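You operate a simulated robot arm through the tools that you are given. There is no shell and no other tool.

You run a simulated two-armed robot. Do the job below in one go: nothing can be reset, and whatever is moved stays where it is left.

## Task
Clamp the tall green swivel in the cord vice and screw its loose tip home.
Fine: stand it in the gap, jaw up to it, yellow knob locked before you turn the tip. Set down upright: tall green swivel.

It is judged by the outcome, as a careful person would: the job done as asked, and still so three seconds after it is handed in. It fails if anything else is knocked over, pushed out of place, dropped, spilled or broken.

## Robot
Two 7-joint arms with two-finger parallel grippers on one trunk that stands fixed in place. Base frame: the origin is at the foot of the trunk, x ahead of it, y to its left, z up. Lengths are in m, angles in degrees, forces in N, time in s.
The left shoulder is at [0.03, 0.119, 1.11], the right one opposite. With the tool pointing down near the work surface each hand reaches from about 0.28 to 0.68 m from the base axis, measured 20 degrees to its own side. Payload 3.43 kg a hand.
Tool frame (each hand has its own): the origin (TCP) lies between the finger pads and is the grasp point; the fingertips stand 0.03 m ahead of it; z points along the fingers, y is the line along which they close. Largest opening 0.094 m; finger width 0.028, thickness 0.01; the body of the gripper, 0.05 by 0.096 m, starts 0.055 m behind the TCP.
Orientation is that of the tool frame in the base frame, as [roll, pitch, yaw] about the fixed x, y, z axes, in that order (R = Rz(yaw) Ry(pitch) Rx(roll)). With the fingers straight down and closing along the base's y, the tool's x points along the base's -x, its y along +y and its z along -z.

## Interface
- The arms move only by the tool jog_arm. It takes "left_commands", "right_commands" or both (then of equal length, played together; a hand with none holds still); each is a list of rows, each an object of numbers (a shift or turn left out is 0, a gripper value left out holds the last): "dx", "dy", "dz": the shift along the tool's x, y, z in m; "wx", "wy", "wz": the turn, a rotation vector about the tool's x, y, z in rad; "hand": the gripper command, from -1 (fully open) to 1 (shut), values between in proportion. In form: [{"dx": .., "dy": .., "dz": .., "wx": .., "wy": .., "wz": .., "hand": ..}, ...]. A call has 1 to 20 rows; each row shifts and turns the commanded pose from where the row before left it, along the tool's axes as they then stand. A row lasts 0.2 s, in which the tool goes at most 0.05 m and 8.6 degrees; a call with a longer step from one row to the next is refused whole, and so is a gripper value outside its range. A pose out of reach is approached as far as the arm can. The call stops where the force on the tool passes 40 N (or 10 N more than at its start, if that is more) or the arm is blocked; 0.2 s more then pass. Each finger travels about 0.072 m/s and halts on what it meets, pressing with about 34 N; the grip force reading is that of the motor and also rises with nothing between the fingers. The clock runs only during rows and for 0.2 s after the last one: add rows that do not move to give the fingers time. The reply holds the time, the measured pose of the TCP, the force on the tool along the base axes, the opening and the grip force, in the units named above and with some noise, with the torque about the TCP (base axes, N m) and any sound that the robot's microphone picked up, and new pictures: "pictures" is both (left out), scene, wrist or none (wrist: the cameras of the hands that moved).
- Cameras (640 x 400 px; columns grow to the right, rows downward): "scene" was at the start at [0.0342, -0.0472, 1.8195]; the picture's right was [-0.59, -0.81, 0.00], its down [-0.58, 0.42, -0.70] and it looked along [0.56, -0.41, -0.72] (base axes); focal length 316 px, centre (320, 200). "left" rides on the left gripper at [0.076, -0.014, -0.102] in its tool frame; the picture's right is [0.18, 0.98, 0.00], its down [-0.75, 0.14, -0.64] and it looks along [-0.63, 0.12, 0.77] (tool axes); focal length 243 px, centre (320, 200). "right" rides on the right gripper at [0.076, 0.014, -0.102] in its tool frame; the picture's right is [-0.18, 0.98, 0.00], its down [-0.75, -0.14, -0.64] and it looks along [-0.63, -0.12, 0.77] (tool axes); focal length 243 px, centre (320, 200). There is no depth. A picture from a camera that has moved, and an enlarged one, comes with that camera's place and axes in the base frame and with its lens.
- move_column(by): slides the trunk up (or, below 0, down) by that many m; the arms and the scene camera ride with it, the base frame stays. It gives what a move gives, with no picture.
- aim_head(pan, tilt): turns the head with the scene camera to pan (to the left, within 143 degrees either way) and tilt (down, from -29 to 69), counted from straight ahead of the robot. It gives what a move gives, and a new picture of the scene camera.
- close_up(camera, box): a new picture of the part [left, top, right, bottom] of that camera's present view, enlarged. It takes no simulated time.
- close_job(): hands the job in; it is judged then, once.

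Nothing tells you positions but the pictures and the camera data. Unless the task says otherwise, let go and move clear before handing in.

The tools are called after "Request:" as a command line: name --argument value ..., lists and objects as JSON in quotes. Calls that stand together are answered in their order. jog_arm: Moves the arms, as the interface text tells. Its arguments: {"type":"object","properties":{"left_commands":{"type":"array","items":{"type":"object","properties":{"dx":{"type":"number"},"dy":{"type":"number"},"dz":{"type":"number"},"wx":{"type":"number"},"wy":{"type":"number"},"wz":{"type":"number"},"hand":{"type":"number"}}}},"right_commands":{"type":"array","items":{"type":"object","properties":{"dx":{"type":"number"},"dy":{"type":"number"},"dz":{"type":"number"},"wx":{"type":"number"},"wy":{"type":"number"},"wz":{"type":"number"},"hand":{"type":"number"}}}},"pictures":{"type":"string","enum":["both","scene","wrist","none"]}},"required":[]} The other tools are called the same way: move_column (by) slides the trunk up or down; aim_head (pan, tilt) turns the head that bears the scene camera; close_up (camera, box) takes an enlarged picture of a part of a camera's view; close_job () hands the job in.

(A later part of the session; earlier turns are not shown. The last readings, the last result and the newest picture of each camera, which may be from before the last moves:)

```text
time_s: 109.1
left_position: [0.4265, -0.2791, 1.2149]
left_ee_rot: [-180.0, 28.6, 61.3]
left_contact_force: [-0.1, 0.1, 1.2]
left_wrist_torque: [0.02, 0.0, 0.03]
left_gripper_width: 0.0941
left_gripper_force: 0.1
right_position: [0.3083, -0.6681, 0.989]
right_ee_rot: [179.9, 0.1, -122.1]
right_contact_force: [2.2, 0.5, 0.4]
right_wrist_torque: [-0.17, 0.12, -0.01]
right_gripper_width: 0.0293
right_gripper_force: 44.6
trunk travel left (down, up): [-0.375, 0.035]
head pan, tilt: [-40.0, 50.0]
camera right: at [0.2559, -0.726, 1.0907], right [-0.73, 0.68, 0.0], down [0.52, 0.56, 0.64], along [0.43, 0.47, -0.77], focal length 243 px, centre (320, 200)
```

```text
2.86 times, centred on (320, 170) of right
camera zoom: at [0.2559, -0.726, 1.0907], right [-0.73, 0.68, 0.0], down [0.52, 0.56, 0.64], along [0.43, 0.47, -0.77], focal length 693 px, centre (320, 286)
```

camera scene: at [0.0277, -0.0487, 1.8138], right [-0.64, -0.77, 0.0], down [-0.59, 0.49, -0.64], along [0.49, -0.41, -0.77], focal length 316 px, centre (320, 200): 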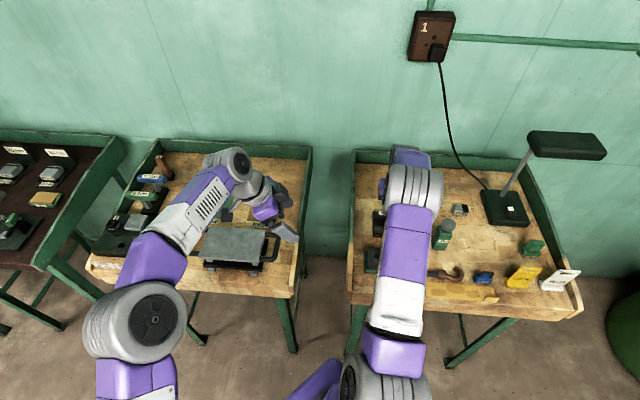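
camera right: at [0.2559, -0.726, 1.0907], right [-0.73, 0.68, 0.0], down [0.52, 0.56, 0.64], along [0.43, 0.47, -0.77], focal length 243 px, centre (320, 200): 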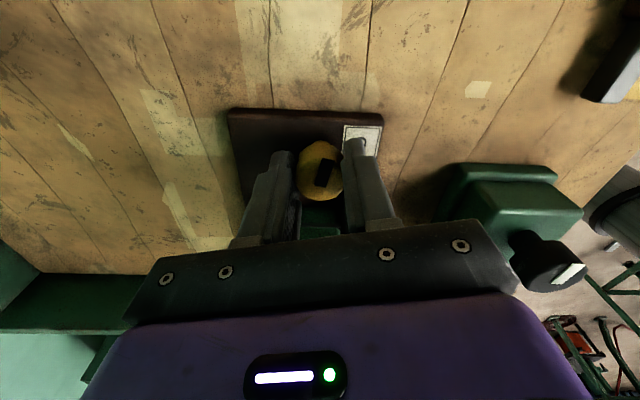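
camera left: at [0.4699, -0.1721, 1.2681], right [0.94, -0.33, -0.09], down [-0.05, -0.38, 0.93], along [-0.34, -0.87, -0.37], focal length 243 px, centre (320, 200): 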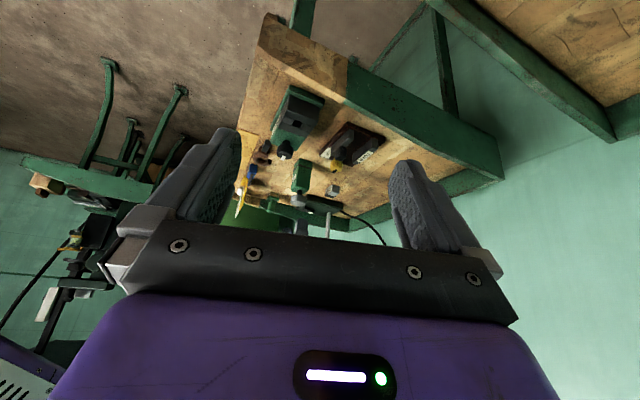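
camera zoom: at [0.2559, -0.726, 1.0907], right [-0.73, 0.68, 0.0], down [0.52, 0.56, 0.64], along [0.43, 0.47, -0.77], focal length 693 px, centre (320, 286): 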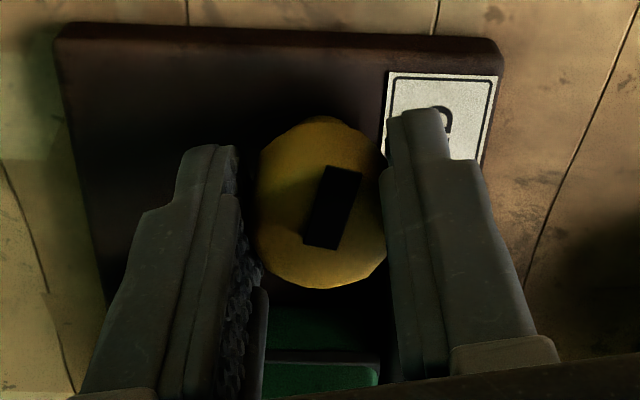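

The knob turns with the hand and offers little resistance. I'll continue clockwise.

Request:
jog_arm --right_commands '[{"wz": 0.09}, {"wz": 0.09}, {"wz": 0.09}, {"wz": 0.09}, {"wz": 0.09}, {}]' --pictures "wrist"

Request:
close_up --camera "left" --box '[310, 100, 400, 200]'

```text
time_s: 110.5
left_position: [0.4266, -0.2798, 1.2149]
left_ee_rot: [179.9, 28.6, 61.2]
left_contact_force: [0.0, 0.5, -0.4]
left_wrist_torque: [0.01, 0.01, -0.02]
left_gripper_width: 0.094
left_gripper_force: 0.0
right_position: [0.3074, -0.6664, 0.9871]
right_ee_rot: [179.9, -0.1, -147.9]
right_contact_force: [-4.1, 3.6, -0.5]
right_wrist_torque: [-0.01, -0.03, -0.01]
right_gripper_width: 0.0294
right_gripper_force: 45.2
trunk travel left (down, up): [-0.375, 0.035]
head pan, tilt: [-40.0, 50.0]
camera right: at [0.2355, -0.6966, 1.0908], right [-0.37, 0.93, 0.0], down [0.71, 0.28, 0.64], along [0.6, 0.24, -0.77], focal length 243 px, centre (320, 200)
```

right: 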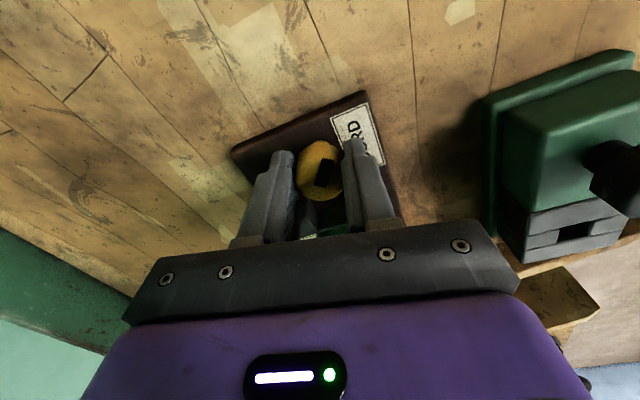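

```text
4.00 times, centred on (355, 150) of left
camera zoom: at [0.4699, -0.1713, 1.2682], right [0.94, -0.33, -0.09], down [-0.05, -0.38, 0.92], along [-0.34, -0.87, -0.37], focal length 970 px, centre (180, 400)
```

zoom: 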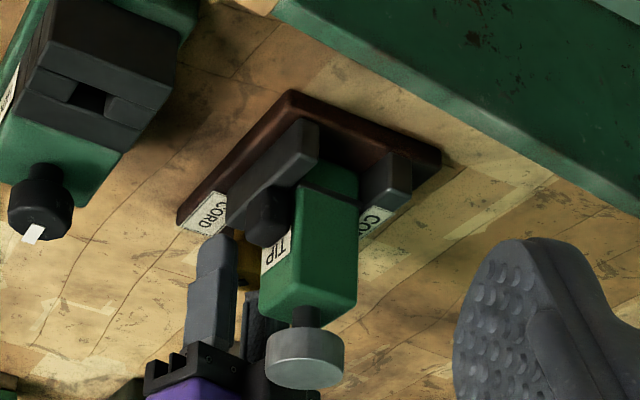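

Request:
jog_arm --right_commands '[{"wz": 0.09}, {"wz": 0.09}, {"wz": 0.09}, {"wz": 0.09}, {"wz": 0.09}, {}]' --pictures "wrist"

Request:
close_up --camera "right" --box '[240, 100, 400, 240]'

Request:
close_up --camera "left" --box '[310, 100, 400, 200]'

```text
time_s: 111.9
left_position: [0.4257, -0.2788, 1.2159]
left_ee_rot: [179.9, 28.7, 61.2]
left_contact_force: [-0.4, -0.5, -0.1]
left_wrist_torque: [0.02, 0.0, -0.01]
left_gripper_width: 0.0938
left_gripper_force: 0.0
right_position: [0.3069, -0.6663, 0.9873]
right_ee_rot: [179.8, -0.1, -173.6]
right_contact_force: [-15.1, 14.2, -5.2]
right_wrist_torque: [0.23, -0.26, 0.04]
right_gripper_width: 0.0295
right_gripper_force: 44.6
trunk travel left (down, up): [-0.375, 0.035]
head pan, tilt: [-40.0, 50.0]
camera right: at [0.2301, -0.6617, 1.0909], right [0.08, 1.0, 0.0], down [0.77, -0.06, 0.64], along [0.64, -0.05, -0.77], focal length 243 px, centre (320, 200)
```

right: 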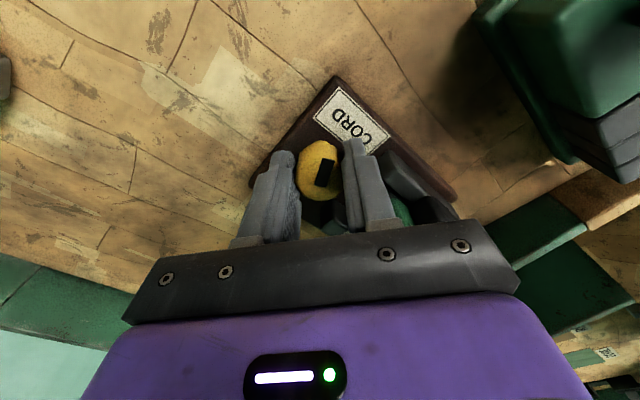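

```text
2.86 times, centred on (320, 170) of right
camera zoom: at [0.2301, -0.6617, 1.0909], right [0.08, 1.0, 0.0], down [0.77, -0.06, 0.64], along [0.64, -0.05, -0.77], focal length 693 px, centre (320, 286)
```

zoom: 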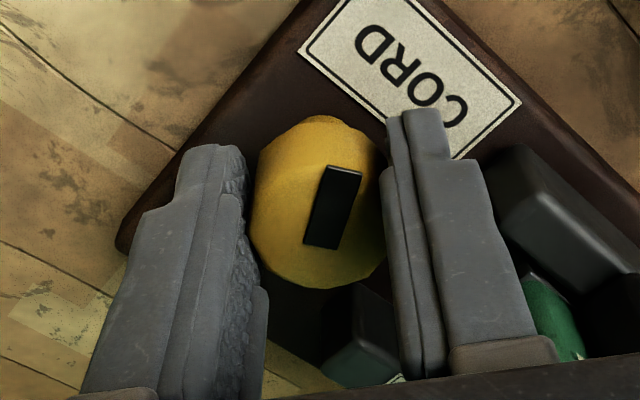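

```text
4.00 times, centred on (355, 150) of left
camera zoom: at [0.4688, -0.1704, 1.2688], right [0.94, -0.33, -0.09], down [-0.05, -0.38, 0.93], along [-0.34, -0.87, -0.37], focal length 970 px, centre (180, 400)
```

zoom: 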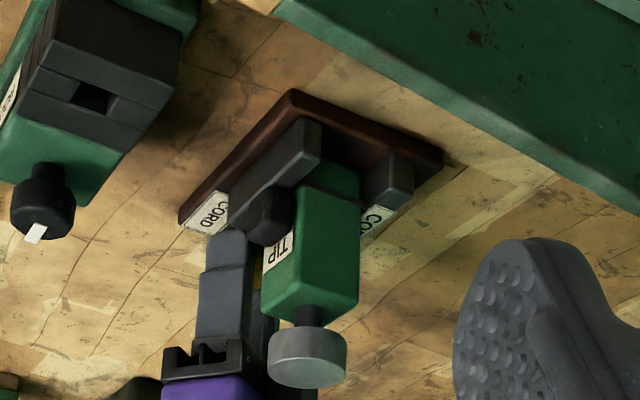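

The knob has turned about 64° and there's some side load from being slightly off its axis. I'll release, lift, rotate back and re-grip to continue the turn.

Request:
jog_arm --right_commands '[{"dx": 0.002, "dy": 0.0023}, {}, {"hand": 0.3}, {"hand": 0.2}, {"hand": 0.12}, {"dz": -0.02}, {"dz": -0.03}, {"dz": -0.02}, {}]' --pictures "wrist"

Request:
close_up --camera "right" --box '[240, 60, 400, 200]'

```text
time_s: 113.9
left_position: [0.4272, -0.2805, 1.2156]
left_ee_rot: [180.0, 28.7, 61.4]
left_contact_force: [-0.2, 0.2, 0.2]
left_wrist_torque: [0.02, 0.01, 0.02]
left_gripper_width: 0.0941
left_gripper_force: 0.1
right_position: [0.3077, -0.6662, 1.0564]
right_ee_rot: [-179.9, 0.0, -173.6]
right_contact_force: [-1.4, -0.4, 0.8]
right_wrist_torque: [0.03, 0.0, 0.04]
right_gripper_width: 0.0414
right_gripper_force: 0.1
trunk travel left (down, up): [-0.375, 0.035]
head pan, tilt: [-40.0, 50.0]
camera right: at [0.2301, -0.662, 1.1609], right [0.07, 1.0, 0.0], down [0.76, -0.06, 0.64], along [0.64, -0.05, -0.77], focal length 243 px, centre (320, 200)
```

right: 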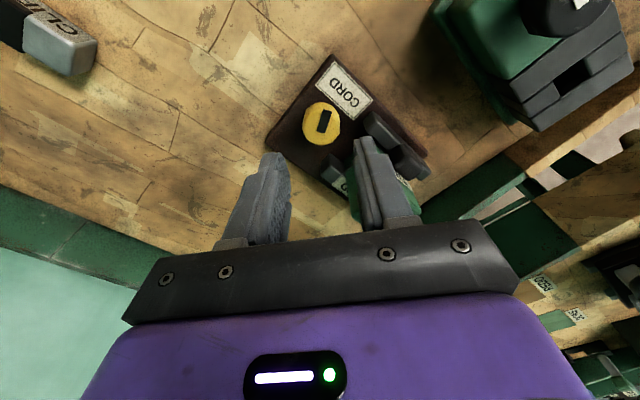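

```text
2.86 times, centred on (320, 130) of right
camera zoom: at [0.2301, -0.662, 1.1609], right [0.07, 1.0, 0.0], down [0.76, -0.06, 0.64], along [0.64, -0.05, -0.77], focal length 693 px, centre (320, 400)
```

zoom: 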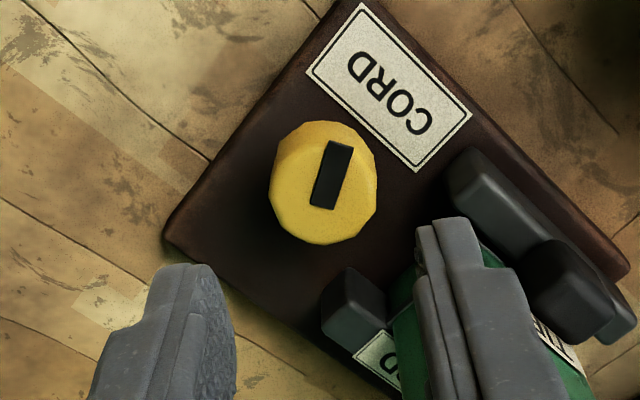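

The knob stayed turned. I'll rotate back and grip again.

Request:
jog_arm --right_commands '[{"wz": -0.14}, {"wz": -0.14}, {"wz": -0.14}, {"wz": -0.14}, {"wz": -0.14}, {"wz": -0.14}, {"wz": -0.14}, {"wz": -0.14}, {}, {}]' --pictures "wrist"

Request:
close_up --camera "right" --box '[240, 60, 400, 200]'

```text
time_s: 116.1
left_position: [0.427, -0.2805, 1.2156]
left_ee_rot: [-179.9, 28.6, 61.3]
left_contact_force: [0.3, -0.7, 1.1]
left_wrist_torque: [-0.02, -0.01, 0.0]
left_gripper_width: 0.0941
left_gripper_force: 0.1
right_position: [0.3072, -0.6651, 1.0585]
right_ee_rot: [-179.9, 0.0, -109.4]
right_contact_force: [0.1, -0.4, -0.1]
right_wrist_torque: [0.0, 0.02, 0.0]
right_gripper_width: 0.0413
right_gripper_force: 0.1
trunk travel left (down, up): [-0.375, 0.035]
head pan, tilt: [-40.0, 50.0]
camera right: at [0.2687, -0.7339, 1.161], right [-0.87, 0.5, 0.0], down [0.38, 0.66, 0.64], along [0.32, 0.56, -0.77], focal length 243 px, centre (320, 200)
```

right: 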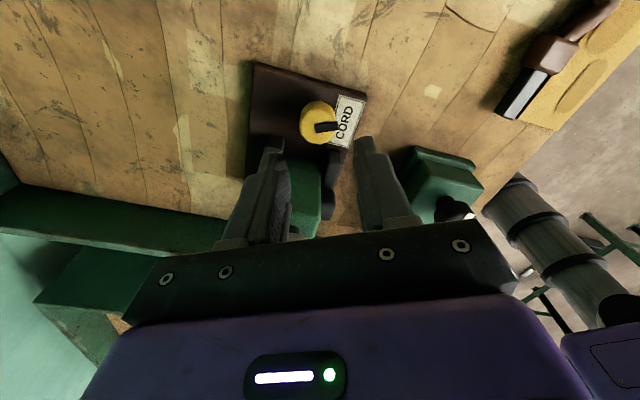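

```text
2.86 times, centred on (320, 130) of right
camera zoom: at [0.2687, -0.7339, 1.161], right [-0.87, 0.5, 0.0], down [0.38, 0.66, 0.64], along [0.32, 0.56, -0.77], focal length 693 px, centre (320, 400)
```

zoom: 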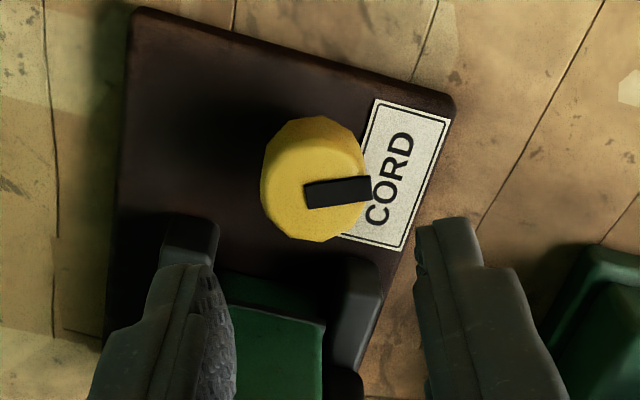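

Request:
jog_arm --right_commands '[{"dx": 0.001, "dy": -0.0012, "dz": 0.02}, {"dz": 0.02}, {"dz": 0.015}, {"dz": 0.015}, {}, {"hand": 0.3}, {"hand": 0.4}, {"hand": 0.6}, {"hand": 1}, {"hand": 1}]' --pictures "wrist"

Request:
close_up --camera "right" --box '[240, 100, 400, 240]'

```text
time_s: 118.3
left_position: [0.4285, -0.2805, 1.2133]
left_ee_rot: [-180.0, 28.6, 61.3]
left_contact_force: [-0.3, 1.1, 0.3]
left_wrist_torque: [-0.01, 0.02, -0.01]
left_gripper_width: 0.094
left_gripper_force: 0.0
right_position: [0.3095, -0.6677, 0.9892]
right_ee_rot: [-179.9, 0.0, -109.5]
right_contact_force: [9.2, -4.8, -0.2]
right_wrist_torque: [-0.24, -0.34, -0.01]
right_gripper_width: 0.0296
right_gripper_force: 44.6
trunk travel left (down, up): [-0.375, 0.035]
head pan, tilt: [-40.0, 50.0]
camera right: at [0.2699, -0.7354, 1.0905], right [-0.87, 0.5, 0.0], down [0.38, 0.66, 0.64], along [0.32, 0.55, -0.77], focal length 243 px, centre (320, 200)
```

right: 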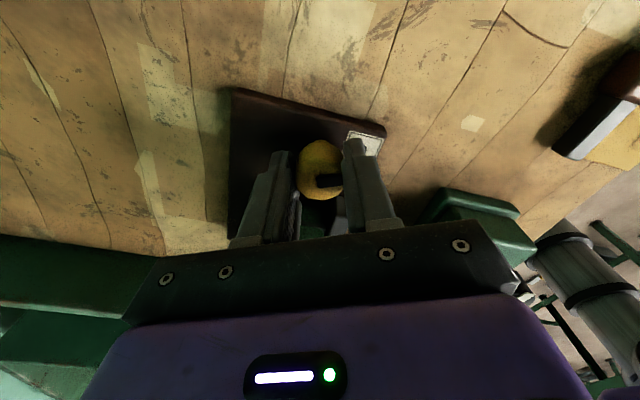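

```text
2.86 times, centred on (320, 170) of right
camera zoom: at [0.2699, -0.7354, 1.0905], right [-0.87, 0.5, 0.0], down [0.38, 0.66, 0.64], along [0.32, 0.55, -0.77], focal length 693 px, centre (320, 286)
```

zoom: 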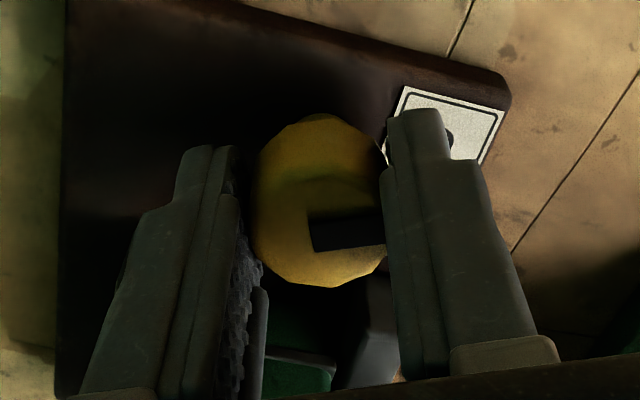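

Request:
jog_arm --right_commands '[{"dy": -0.002}, {"wz": 0.08}, {"wz": 0.08}, {"wz": 0.08}, {"wz": 0.08}, {}]' --pictures "none"

Request:
jog_arm --right_commands '[{"wz": 0.07}, {"wz": 0.07}, {}]' --pictures "wrist"

Request:
close_up --camera "right" --box '[240, 100, 400, 240]'

```text
time_s: 119.7
left_position: [0.4259, -0.28, 1.2151]
left_ee_rot: [179.9, 28.6, 61.3]
left_contact_force: [0.4, -0.3, 1.0]
left_wrist_torque: [0.02, 0.02, -0.02]
left_gripper_width: 0.0937
left_gripper_force: 0.1
right_position: [0.3088, -0.6681, 0.988]
right_ee_rot: [179.9, 0.1, -127.8]
right_contact_force: [-0.2, -0.9, 2.0]
right_wrist_torque: [0.05, 0.07, 0.0]
right_gripper_width: 0.0297
right_gripper_force: 44.9
trunk travel left (down, up): [-0.375, 0.035]
head pan, tilt: [-40.0, 50.0]
```

```text
time_s: 120.5
left_position: [0.4254, -0.2789, 1.2143]
left_ee_rot: [-180.0, 28.6, 61.3]
left_contact_force: [0.8, 0.2, -0.3]
left_wrist_torque: [0.03, 0.0, -0.02]
left_gripper_width: 0.0941
left_gripper_force: 0.0
right_position: [0.3099, -0.6682, 0.9887]
right_ee_rot: [179.9, 0.0, -135.8]
right_contact_force: [-3.7, 1.8, -0.7]
right_wrist_torque: [-0.12, 0.2, 0.61]
right_gripper_width: 0.0292
right_gripper_force: 45.4
trunk travel left (down, up): [-0.375, 0.035]
head pan, tilt: [-40.0, 50.0]
camera right: at [0.2438, -0.7112, 1.0905], right [-0.55, 0.83, 0.0], down [0.64, 0.42, 0.64], along [0.53, 0.36, -0.77], focal length 243 px, centre (320, 200)
```

right: 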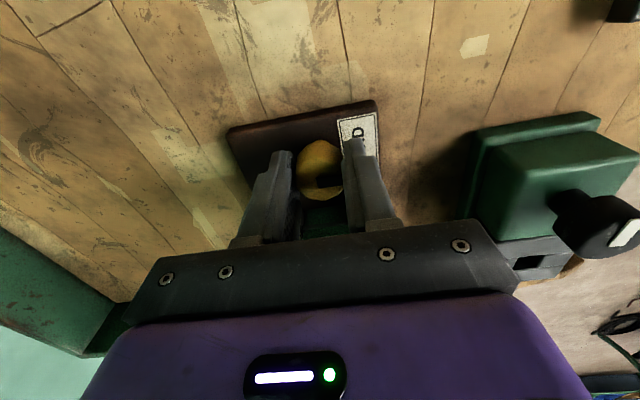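

```text
2.86 times, centred on (320, 170) of right
camera zoom: at [0.2438, -0.7112, 1.0905], right [-0.55, 0.83, 0.0], down [0.64, 0.42, 0.64], along [0.53, 0.36, -0.77], focal length 693 px, centre (320, 286)
```

zoom: 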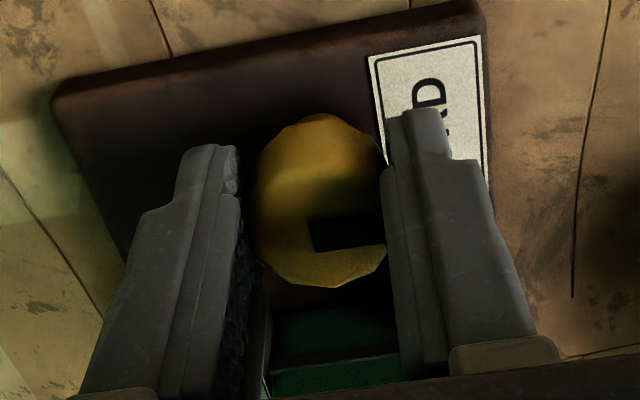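

The knob came up against a firm stop at 90° (0.6 N·m), so it's locked. I'll release it and back off straight up.

Request:
jog_arm --right_commands '[{"wz": 0.03}, {"wz": -0.03}, {"hand": 0.35}, {"hand": 0.25}, {"hand": 0.12}, {"dz": -0.02}, {"dz": -0.03}, {"dz": -0.04}, {"dz": -0.04}, {"dz": -0.04}, {}]' --pictures "wrist"

Request:
close_up --camera "right" --box '[220, 20, 420, 200]'

Request:
close_up --camera "left" --box '[310, 100, 400, 200]'

```text
time_s: 122.9
left_position: [0.4274, -0.2794, 1.2143]
left_ee_rot: [-180.0, 28.6, 61.3]
left_contact_force: [0.3, -0.1, -0.5]
left_wrist_torque: [0.0, -0.02, -0.02]
left_gripper_width: 0.0943
left_gripper_force: 0.0
right_position: [0.3091, -0.6667, 1.1551]
right_ee_rot: [180.0, -0.1, -135.8]
right_contact_force: [0.5, 0.0, -0.2]
right_wrist_torque: [0.04, -0.03, 0.03]
right_gripper_width: 0.0413
right_gripper_force: 0.1
trunk travel left (down, up): [-0.375, 0.035]
head pan, tilt: [-40.0, 50.0]
camera right: at [0.2435, -0.711, 1.2586], right [-0.55, 0.83, 0.0], down [0.64, 0.42, 0.64], along [0.53, 0.36, -0.77], focal length 243 px, centre (320, 200)
```

right: 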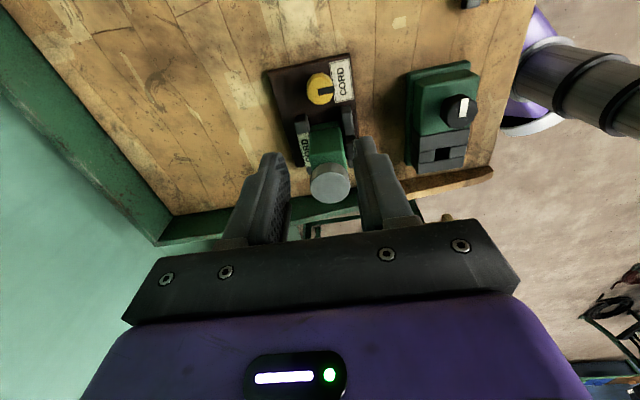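

```text
2.22 times, centred on (320, 110) of right
camera zoom: at [0.2435, -0.711, 1.2586], right [-0.55, 0.83, 0.0], down [0.64, 0.42, 0.64], along [0.53, 0.36, -0.77], focal length 539 px, centre (320, 400)
```

zoom: 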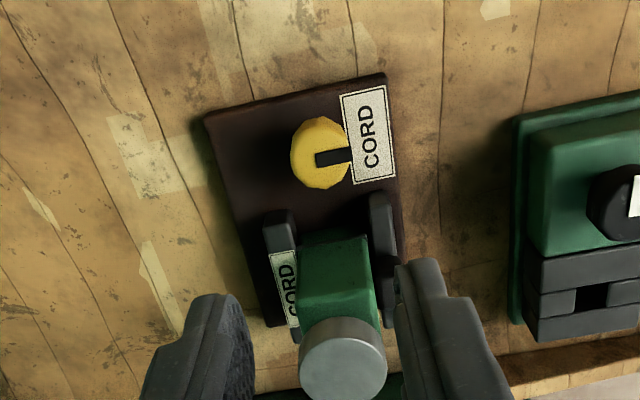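

```text
4.00 times, centred on (355, 150) of left
camera zoom: at [0.4706, -0.1722, 1.2678], right [0.94, -0.33, -0.09], down [-0.05, -0.38, 0.92], along [-0.34, -0.86, -0.37], focal length 970 px, centre (180, 400)
```

zoom: 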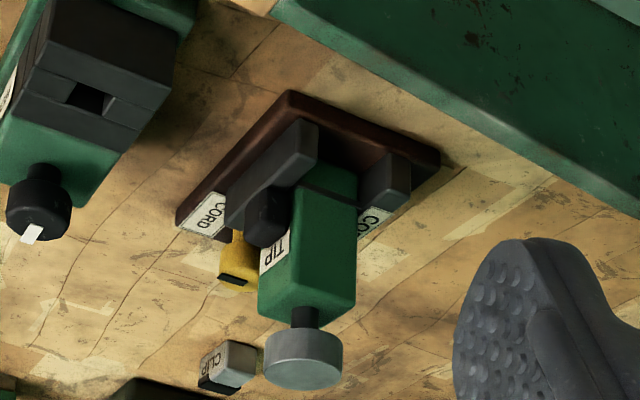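

The knob is locked, with its pointer now square to where it started, and the swivel is held. Next I'll move over the grey tip to screw it down. There's a gap of roughly 19 mm under it.

Request:
jog_arm --right_commands '[{"dx": -0.0335, "dy": -0.001}, {"dx": -0.0334, "dy": -0.001}, {"wz": -0.145}, {"wz": -0.145}, {"wz": -0.145}, {}]' --pictures "wrist"

Request:
close_up --camera "right" --box '[220, 20, 420, 200]'

Request:
close_up --camera "left" --box '[330, 165, 380, 210]'

```text
time_s: 124.3
left_position: [0.4263, -0.281, 1.2142]
left_ee_rot: [-180.0, 28.6, 61.3]
left_contact_force: [0.3, 0.3, -0.7]
left_wrist_torque: [-0.02, 0.0, 0.01]
left_gripper_width: 0.0938
left_gripper_force: 0.1
right_position: [0.3584, -0.6223, 1.1576]
right_ee_rot: [179.9, 0.0, -110.8]
right_contact_force: [0.4, 0.5, 0.3]
right_wrist_torque: [0.01, 0.01, 0.0]
right_gripper_width: 0.0416
right_gripper_force: 0.0
trunk travel left (down, up): [-0.375, 0.035]
head pan, tilt: [-40.0, 50.0]
camera right: at [0.3178, -0.6895, 1.2601], right [-0.85, 0.52, 0.0], down [0.4, 0.65, 0.64], along [0.33, 0.55, -0.77], focal length 243 px, centre (320, 200)
```

right: 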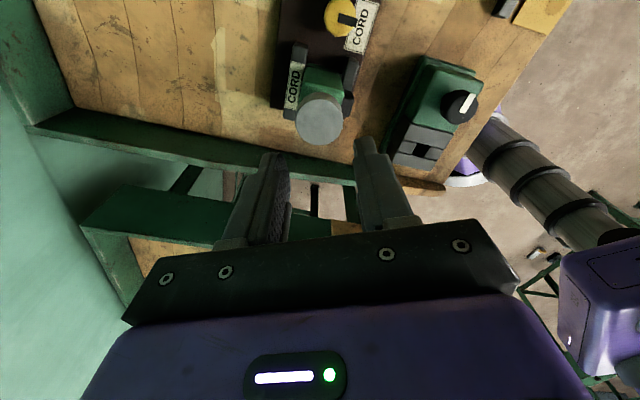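

```text
2.22 times, centred on (320, 110) of right
camera zoom: at [0.3178, -0.6895, 1.2601], right [-0.85, 0.52, 0.0], down [0.4, 0.65, 0.64], along [0.33, 0.55, -0.77], focal length 539 px, centre (320, 400)
```

zoom: 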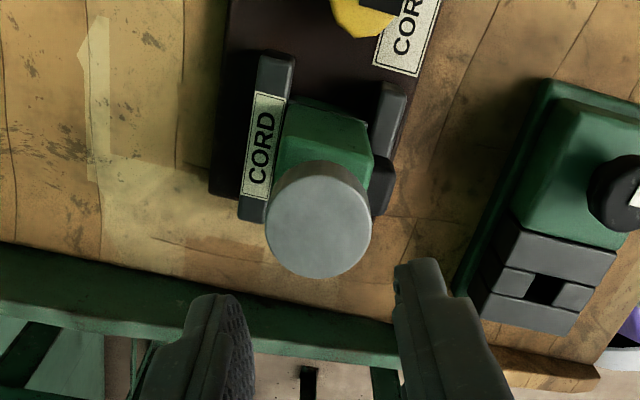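

```text
8.89 times, centred on (355, 188) of left
camera zoom: at [0.4705, -0.1716, 1.2679], right [0.94, -0.33, -0.09], down [-0.05, -0.38, 0.92], along [-0.34, -0.87, -0.37], focal length 2157 px, centre (9, 311)
```

zoom: 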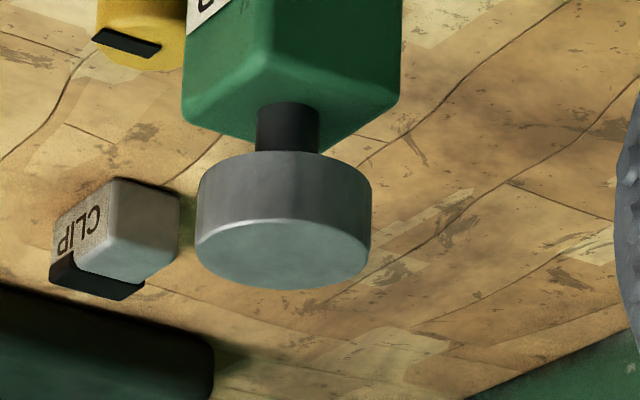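

The tip is 40 mm across with a gap of about 20 mm beneath it. I'll open wider, centre on it, and lower so the pads hold only the tip, clear of the body.

Request:
jog_arm --right_commands '[{"dx": -0.0017, "dy": -0.0011, "hand": -0.28}, {"dz": 0.02}, {"dz": 0.03}, {"dz": 0.02}, {"dz": 0.016}, {}]' --pictures "wrist"

Request:
close_up --camera "left" --box '[310, 130, 400, 220]'

```text
time_s: 125.7
left_position: [0.4267, -0.279, 1.215]
left_ee_rot: [-180.0, 28.5, 61.2]
left_contact_force: [-0.3, 1.0, -0.3]
left_wrist_torque: [0.05, 0.0, 0.01]
left_gripper_width: 0.0939
left_gripper_force: 0.1
right_position: [0.3599, -0.6217, 1.0721]
right_ee_rot: [179.9, 0.0, -110.9]
right_contact_force: [0.0, -1.4, 0.1]
right_wrist_torque: [0.0, 0.0, -0.05]
right_gripper_width: 0.0603
right_gripper_force: 0.1
trunk travel left (down, up): [-0.375, 0.035]
head pan, tilt: [-40.0, 50.0]
camera right: at [0.3198, -0.6881, 1.1745], right [-0.85, 0.52, 0.0], down [0.4, 0.65, 0.64], along [0.34, 0.55, -0.77], focal length 243 px, centre (320, 200)
```

right: 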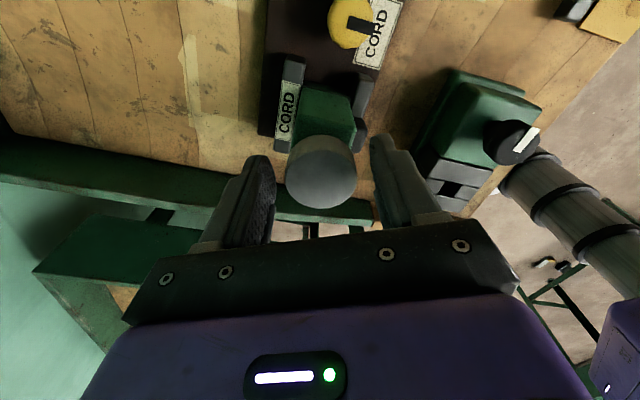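

```text
4.44 times, centred on (355, 175) of left
camera zoom: at [0.4703, -0.1715, 1.268], right [0.94, -0.33, -0.09], down [-0.05, -0.38, 0.92], along [-0.34, -0.87, -0.37], focal length 1078 px, centre (164, 311)
```

zoom: 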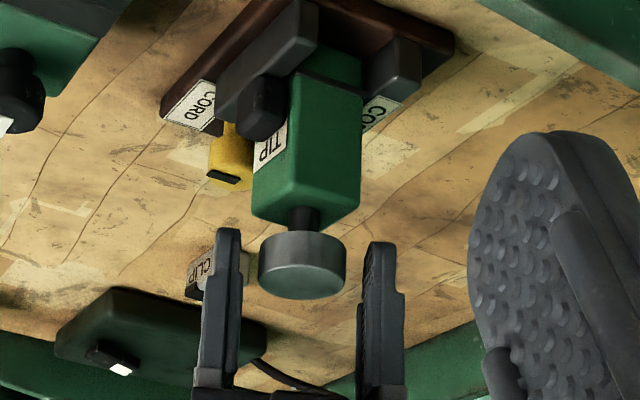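

The fingertips are level with the bottom of the tip. I'll close and turn clockwise, checking the load.

Request:
jog_arm --right_commands '[{"hand": 0.05}, {"hand": 0.15}, {"hand": 0.4}, {"hand": 1}, {"hand": 1}, {"hand": 1}]' --pictures "none"

Request:
jog_arm --right_commands '[{"wz": 0.12}, {"wz": 0.12}, {"wz": 0.12}, {"wz": 0.12}, {"wz": 0.12}, {}]' --pictures "wrist"

Request:
close_up --camera "left" --box '[310, 130, 400, 220]'

```text
time_s: 127.1
left_position: [0.4265, -0.2804, 1.2146]
left_ee_rot: [180.0, 28.7, 61.3]
left_contact_force: [0.1, 0.0, -0.3]
left_wrist_torque: [0.02, 0.01, -0.01]
left_gripper_width: 0.0937
left_gripper_force: 0.1
right_position: [0.3599, -0.6205, 1.072]
right_ee_rot: [180.0, 0.0, -110.9]
right_contact_force: [-1.8, 0.7, 0.6]
right_wrist_torque: [0.03, 0.05, -0.01]
right_gripper_width: 0.0387
right_gripper_force: 34.3
trunk travel left (down, up): [-0.375, 0.035]
head pan, tilt: [-40.0, 50.0]
```

```text
time_s: 128.5
left_position: [0.426, -0.2794, 1.2142]
left_ee_rot: [-179.9, 28.6, 61.3]
left_contact_force: [-0.8, -0.3, 0.5]
left_wrist_torque: [0.01, 0.0, 0.01]
left_gripper_width: 0.0941
left_gripper_force: 0.1
right_position: [0.3612, -0.6209, 1.0734]
right_ee_rot: [179.9, 0.0, -145.4]
right_contact_force: [-2.9, 2.0, -2.2]
right_wrist_torque: [0.27, 0.32, 0.0]
right_gripper_width: 0.0388
right_gripper_force: 34.1
trunk travel left (down, up): [-0.375, 0.035]
head pan, tilt: [-40.0, 50.0]
camera right: at [0.2893, -0.6537, 1.1748], right [-0.41, 0.91, 0.0], down [0.7, 0.31, 0.64], along [0.59, 0.26, -0.77], focal length 243 px, centre (320, 200)
```

right: 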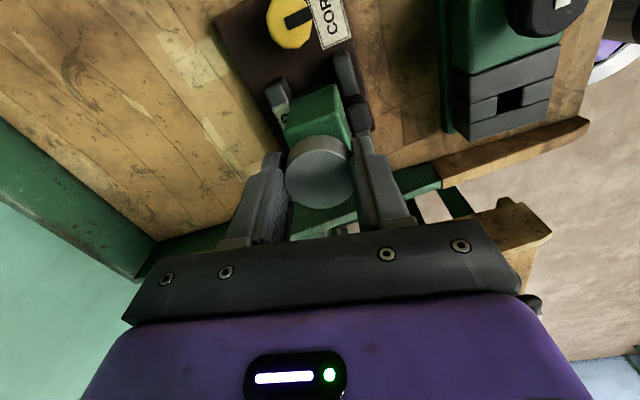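

```text
4.44 times, centred on (355, 175) of left
camera zoom: at [0.4702, -0.1716, 1.2681], right [0.94, -0.33, -0.09], down [-0.05, -0.38, 0.92], along [-0.34, -0.87, -0.37], focal length 1078 px, centre (164, 311)
```

zoom: 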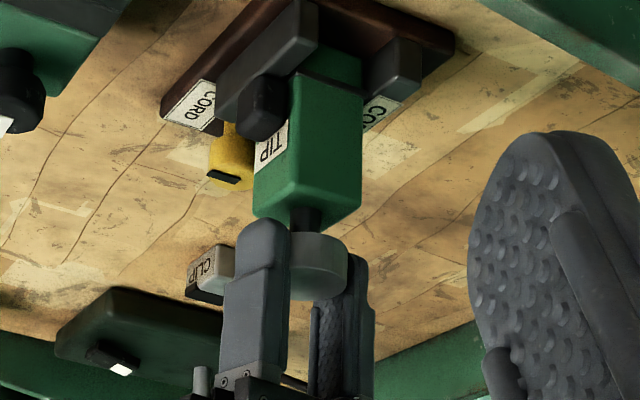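

Request:
jog_arm --right_commands '[{"wz": 0.13}, {"wz": 0.13}, {"wz": 0.13}, {"wz": 0.13}, {"wz": 0.13}, {"wz": 0.13}, {"wz": 0.13}, {}]' --pictures "none"

Request:
close_up --camera "left" --box '[310, 130, 400, 220]'

```text
time_s: 130.3
left_position: [0.4262, -0.2798, 1.2142]
left_ee_rot: [179.9, 28.7, 61.4]
left_contact_force: [-0.6, -0.2, -0.9]
left_wrist_torque: [0.02, -0.02, 0.02]
left_gripper_width: 0.0939
left_gripper_force: 0.0
right_position: [0.3603, -0.6213, 1.0712]
right_ee_rot: [179.9, -0.1, 162.5]
right_contact_force: [-3.9, 4.8, -1.1]
right_wrist_torque: [0.41, 0.34, 0.02]
right_gripper_width: 0.0386
right_gripper_force: 33.7
trunk travel left (down, up): [-0.375, 0.035]
head pan, tilt: [-40.0, 50.0]
```

```text
4.44 times, centred on (355, 175) of left
camera zoom: at [0.47, -0.1713, 1.2682], right [0.94, -0.33, -0.09], down [-0.05, -0.38, 0.92], along [-0.34, -0.87, -0.37], focal length 1078 px, centre (164, 311)
```

zoom: 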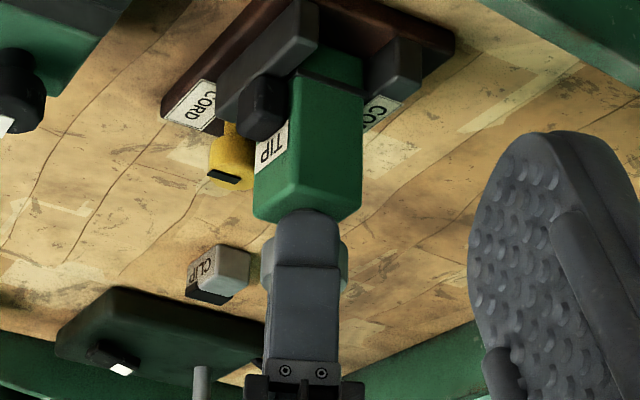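

Request:
jog_arm --right_commands '[{"wz": 0.13}, {"wz": 0.13}, {"wz": 0.13}, {"wz": 0.13}, {"wz": 0.13}, {"wz": 0.13}, {"wz": 0.13}, {}]' --pictures "wrist"

Request:
close_up --camera "left" --box '[310, 130, 400, 220]'

```text
time_s: 132.1
left_position: [0.4267, -0.2801, 1.2148]
left_ee_rot: [-180.0, 28.6, 61.3]
left_contact_force: [-0.2, 0.0, 0.1]
left_wrist_torque: [0.02, 0.01, -0.01]
left_gripper_width: 0.0939
left_gripper_force: 0.0
right_position: [0.361, -0.622, 1.0723]
right_ee_rot: [180.0, 0.1, 110.3]
right_contact_force: [-1.0, 1.0, -0.8]
right_wrist_torque: [0.19, 0.01, 0.71]
right_gripper_width: 0.0388
right_gripper_force: 34.4
trunk travel left (down, up): [-0.375, 0.035]
head pan, tilt: [-40.0, 50.0]
camera right: at [0.3472, -0.5459, 1.1748], right [0.99, 0.17, 0.0], down [0.13, -0.75, 0.64], along [0.11, -0.63, -0.77], focal length 243 px, centre (320, 200)
```

right: 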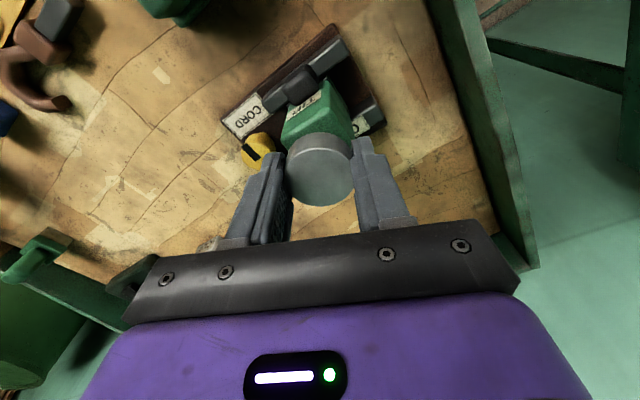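

```text
4.44 times, centred on (355, 175) of left
camera zoom: at [0.4705, -0.1718, 1.2679], right [0.94, -0.33, -0.09], down [-0.05, -0.38, 0.92], along [-0.34, -0.86, -0.37], focal length 1078 px, centre (164, 311)
```

zoom: 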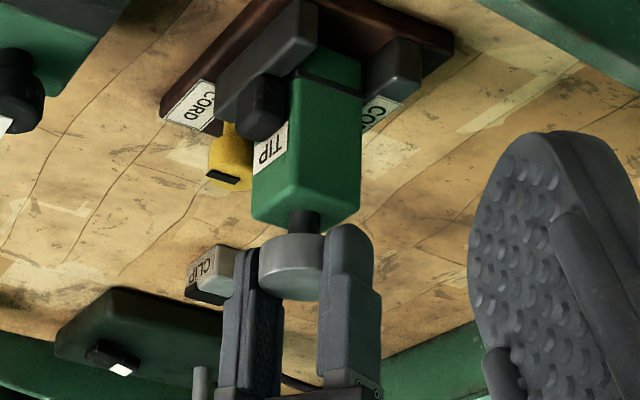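

The tip turned freely for about 130° and is now resisting at 0.7 N·m, so it seems to have reached its stop. I'll turn a touch more to confirm it's home rather than just stiff.

Request:
jog_arm --right_commands '[{"wz": 0.05}, {}]' --pictures "none"

Request:
jog_arm --right_commands '[{"wz": 0.05}, {}]' --pictures "none"

Request:
jog_arm --right_commands '[{"wz": 0.08}, {}]' --pictures "wrist"

Request:
close_up --camera "left" --box '[310, 130, 400, 220]'

```text
time_s: 132.7
left_position: [0.4271, -0.2812, 1.2145]
left_ee_rot: [180.0, 28.6, 61.3]
left_contact_force: [-0.9, -0.5, -0.5]
left_wrist_torque: [0.03, 0.02, 0.03]
left_gripper_width: 0.0941
left_gripper_force: 0.0
right_position: [0.3614, -0.6215, 1.0721]
right_ee_rot: [180.0, 0.1, 107.6]
right_contact_force: [0.5, -2.3, -2.2]
right_wrist_torque: [-0.2, -0.03, 0.81]
right_gripper_width: 0.0387
right_gripper_force: 33.6
trunk travel left (down, up): [-0.375, 0.035]
head pan, tilt: [-40.0, 50.0]
```

```text
time_s: 133.3
left_position: [0.4266, -0.2799, 1.2158]
left_ee_rot: [179.9, 28.6, 61.2]
left_contact_force: [-0.4, 0.1, 1.0]
left_wrist_torque: [-0.02, -0.02, 0.0]
left_gripper_width: 0.0938
left_gripper_force: 0.0
right_position: [0.3606, -0.6203, 1.0734]
right_ee_rot: [-179.9, 0.0, 104.7]
right_contact_force: [0.2, -1.2, -1.1]
right_wrist_torque: [-0.13, 0.03, 0.79]
right_gripper_width: 0.039
right_gripper_force: 34.0
trunk travel left (down, up): [-0.375, 0.035]
head pan, tilt: [-40.0, 50.0]
```

```text
time_s: 133.9
left_position: [0.4259, -0.2794, 1.2149]
left_ee_rot: [180.0, 28.5, 61.4]
left_contact_force: [0.5, -0.4, -0.3]
left_wrist_torque: [0.01, 0.01, -0.01]
left_gripper_width: 0.094
left_gripper_force: 0.1
right_position: [0.3608, -0.6215, 1.0727]
right_ee_rot: [179.9, 0.0, 100.2]
right_contact_force: [0.2, 0.6, -0.7]
right_wrist_torque: [0.05, 0.0, 0.81]
right_gripper_width: 0.0387
right_gripper_force: 33.8
trunk travel left (down, up): [-0.375, 0.035]
head pan, tilt: [-40.0, 50.0]
camera right: at [0.3612, -0.5443, 1.1748], right [1.0, -0.01, 0.0], down [-0.01, -0.77, 0.64], along [-0.01, -0.64, -0.77], focal length 243 px, centre (320, 200)
```

right: 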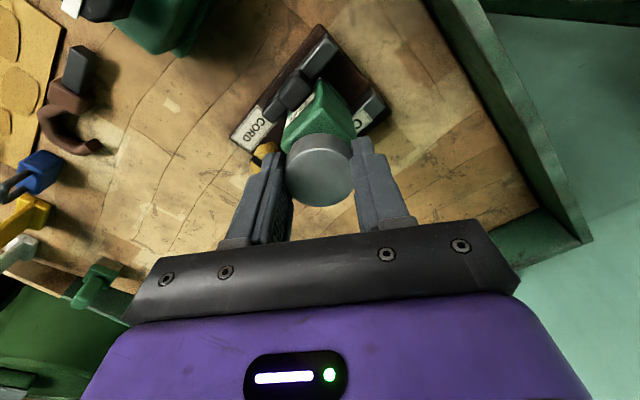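

```text
4.44 times, centred on (355, 175) of left
camera zoom: at [0.4705, -0.1718, 1.2679], right [0.94, -0.33, -0.09], down [-0.05, -0.38, 0.92], along [-0.34, -0.86, -0.37], focal length 1078 px, centre (164, 311)
```

zoom: 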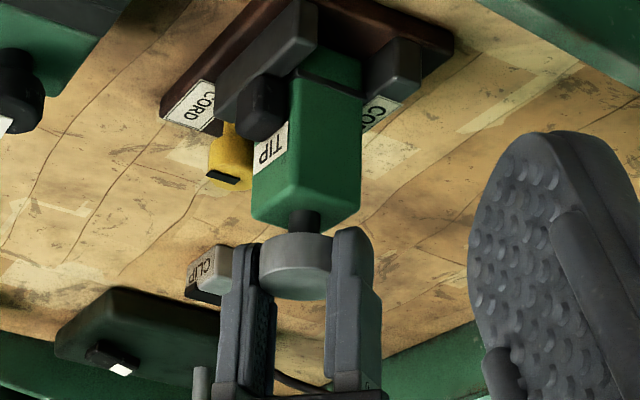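

The torque levels off at 0.8 N·m with the pads slipping, so the tip is hard against its stop. I'll release, rise, and compare the tip with how it looked before.

Request:
jog_arm --right_commands '[{"wz": -0.02}, {"hand": 0.1}, {"hand": 0.0}, {"hand": -0.2}, {"hand": -0.4}, {"dz": -0.03}, {"dz": -0.04}, {"dz": -0.04}, {}]' --pictures "wrist"

Request:
close_up --camera "left" --box '[330, 165, 380, 210]'

Request:
close_up --camera "right" --box '[220, 20, 420, 200]'

```text
time_s: 135.9
left_position: [0.4268, -0.2807, 1.2148]
left_ee_rot: [-179.9, 28.6, 61.4]
left_contact_force: [0.5, 0.0, 0.3]
left_wrist_torque: [0.0, -0.02, 0.03]
left_gripper_width: 0.0939
left_gripper_force: 0.0
right_position: [0.3617, -0.6248, 1.1819]
right_ee_rot: [-180.0, -0.1, 101.3]
right_contact_force: [0.2, 0.0, 0.9]
right_wrist_torque: [0.05, 0.04, 0.01]
right_gripper_width: 0.0656
right_gripper_force: 0.1
trunk travel left (down, up): [-0.375, 0.035]
head pan, tilt: [-40.0, 50.0]
camera right: at [0.36, -0.5472, 1.2862], right [1.0, 0.01, 0.0], down [0.01, -0.77, 0.64], along [0.01, -0.64, -0.77], focal length 243 px, centre (320, 200)
```

right: 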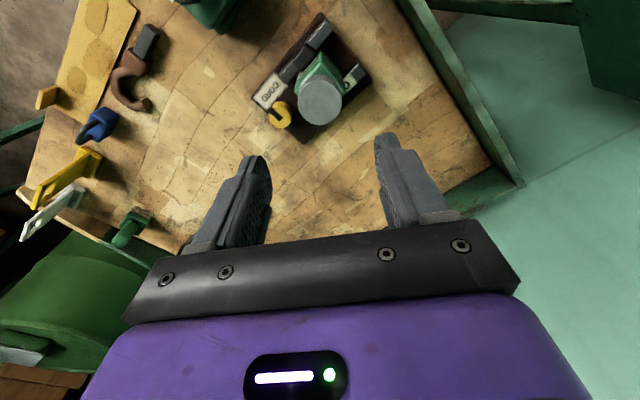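

```text
8.89 times, centred on (355, 188) of left
camera zoom: at [0.4707, -0.172, 1.2677], right [0.94, -0.33, -0.09], down [-0.05, -0.38, 0.92], along [-0.34, -0.86, -0.37], focal length 2157 px, centre (9, 311)
```

zoom: 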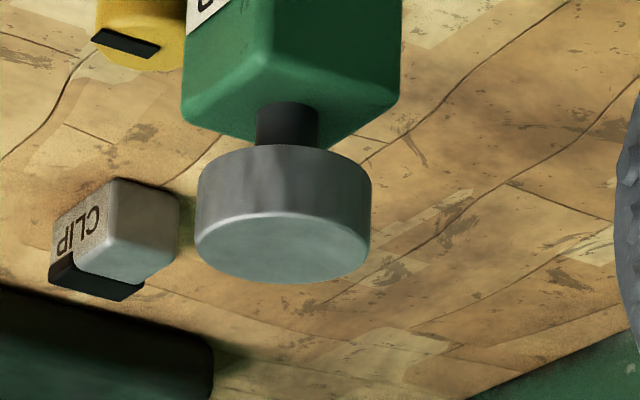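

```text
2.22 times, centred on (320, 110) of right
camera zoom: at [0.36, -0.5472, 1.2862], right [1.0, 0.01, 0.0], down [0.01, -0.77, 0.64], along [0.01, -0.64, -0.77], focal length 539 px, centre (320, 400)
```

zoom: 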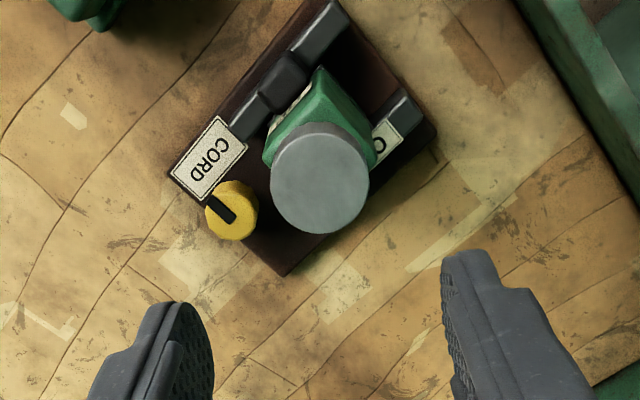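

The tip has come down by about 1.7 mm, and it resisted firmly. To be sure it's home, I'll take a fresh grip from a rotated-back angle and check that it resists straight away.

Request:
jog_arm --right_commands '[{"dx": 0.004}, {"wz": -0.14}, {"wz": -0.14}, {"wz": -0.14}, {"wz": -0.14}, {"wz": -0.14}, {"wz": -0.14}, {"wz": -0.14}, {"wz": -0.14}, {"wz": -0.14}, {"wz": -0.14}, {}]' --pictures "wrist"

Request:
close_up --camera "right" --box '[220, 20, 420, 200]'

```text
time_s: 138.5
left_position: [0.4265, -0.2804, 1.2141]
left_ee_rot: [-180.0, 28.6, 61.3]
left_contact_force: [-0.5, 0.2, -0.2]
left_wrist_torque: [0.03, 0.0, -0.01]
left_gripper_width: 0.0938
left_gripper_force: 0.1
right_position: [0.3601, -0.6175, 1.1813]
right_ee_rot: [180.0, -0.1, -178.4]
right_contact_force: [-0.3, 0.4, 0.1]
right_wrist_torque: [0.0, 0.0, -0.02]
right_gripper_width: 0.0658
right_gripper_force: 0.0
trunk travel left (down, up): [-0.375, 0.035]
head pan, tilt: [-40.0, 50.0]
camera right: at [0.2829, -0.6064, 1.285], right [0.16, 0.99, 0.0], down [0.76, -0.12, 0.64], along [0.63, -0.1, -0.77], focal length 243 px, centre (320, 200)
```

right: 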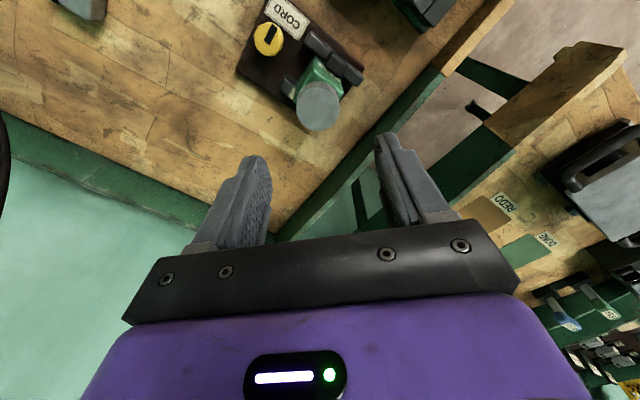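

```text
2.22 times, centred on (320, 110) of right
camera zoom: at [0.2829, -0.6064, 1.285], right [0.16, 0.99, 0.0], down [0.76, -0.12, 0.64], along [0.63, -0.1, -0.77], focal length 539 px, centre (320, 400)
```

zoom: 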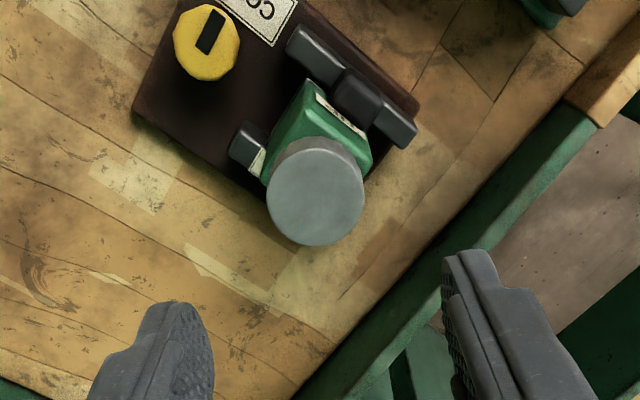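

Request:
jog_arm --right_commands '[{"dy": -0.002, "dz": 0.03}, {"dz": 0.04}, {"dz": 0.025}, {"dz": 0.015}, {}, {"hand": 0.05}, {"hand": 0.15}, {"hand": 0.4}, {"hand": 1}, {"hand": 1}, {"hand": 1}]' --pictures "wrist"

Request:
jog_arm --right_commands '[{"wz": 0.04}, {}]' --pictures "none"

Request:
jog_arm --right_commands '[{"wz": 0.08}, {"wz": 0.08}, {}]' --pictures "none"

```text
time_s: 140.9
left_position: [0.4273, -0.2797, 1.2141]
left_ee_rot: [-180.0, 28.6, 61.4]
left_contact_force: [0.2, 0.1, 0.0]
left_wrist_torque: [-0.02, 0.04, 0.0]
left_gripper_width: 0.0938
left_gripper_force: 0.0
right_position: [0.3611, -0.6194, 1.0725]
right_ee_rot: [-180.0, 0.1, -178.4]
right_contact_force: [0.8, 0.2, 0.3]
right_wrist_torque: [-0.03, 0.03, 0.03]
right_gripper_width: 0.0389
right_gripper_force: 34.0
trunk travel left (down, up): [-0.375, 0.035]
head pan, tilt: [-40.0, 50.0]
camera right: at [0.2841, -0.6085, 1.1747], right [0.16, 0.99, 0.0], down [0.76, -0.12, 0.64], along [0.63, -0.1, -0.77], focal length 243 px, centre (320, 200)
```

right: 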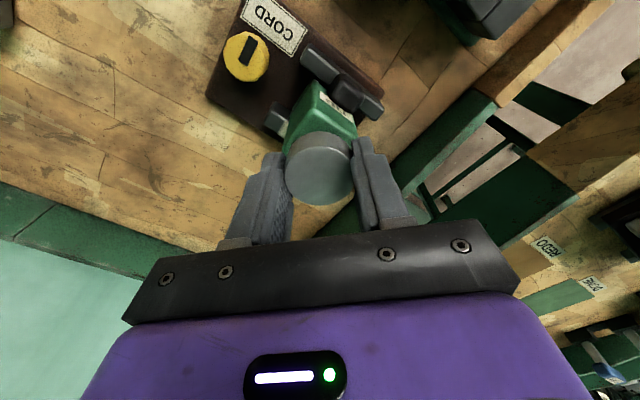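

```text
time_s: 141.5
left_position: [0.4271, -0.2798, 1.2156]
left_ee_rot: [179.9, 28.6, 61.3]
left_contact_force: [0.7, -0.3, -0.2]
left_wrist_torque: [0.0, 0.0, -0.04]
left_gripper_width: 0.0939
left_gripper_force: 0.1
right_position: [0.3608, -0.6198, 1.0719]
right_ee_rot: [-180.0, 0.0, 179.2]
right_contact_force: [1.9, -2.2, -0.4]
right_wrist_torque: [0.05, 0.11, 0.67]
right_gripper_width: 0.0385
right_gripper_force: 34.4
trunk travel left (down, up): [-0.375, 0.035]
head pan, tilt: [-40.0, 50.0]
```

```text
time_s: 142.3
left_position: [0.4273, -0.279, 1.2145]
left_ee_rot: [-180.0, 28.6, 61.3]
left_contact_force: [0.7, -0.2, 0.3]
left_wrist_torque: [-0.01, -0.01, -0.03]
left_gripper_width: 0.0938
left_gripper_force: 0.0
right_position: [0.359, -0.6203, 1.071]
right_ee_rot: [180.0, -0.1, 169.9]
right_contact_force: [1.7, -2.1, 0.0]
right_wrist_torque: [-0.01, 0.07, 0.74]
right_gripper_width: 0.0384
right_gripper_force: 33.4
trunk travel left (down, up): [-0.375, 0.035]
head pan, tilt: [-40.0, 50.0]
```

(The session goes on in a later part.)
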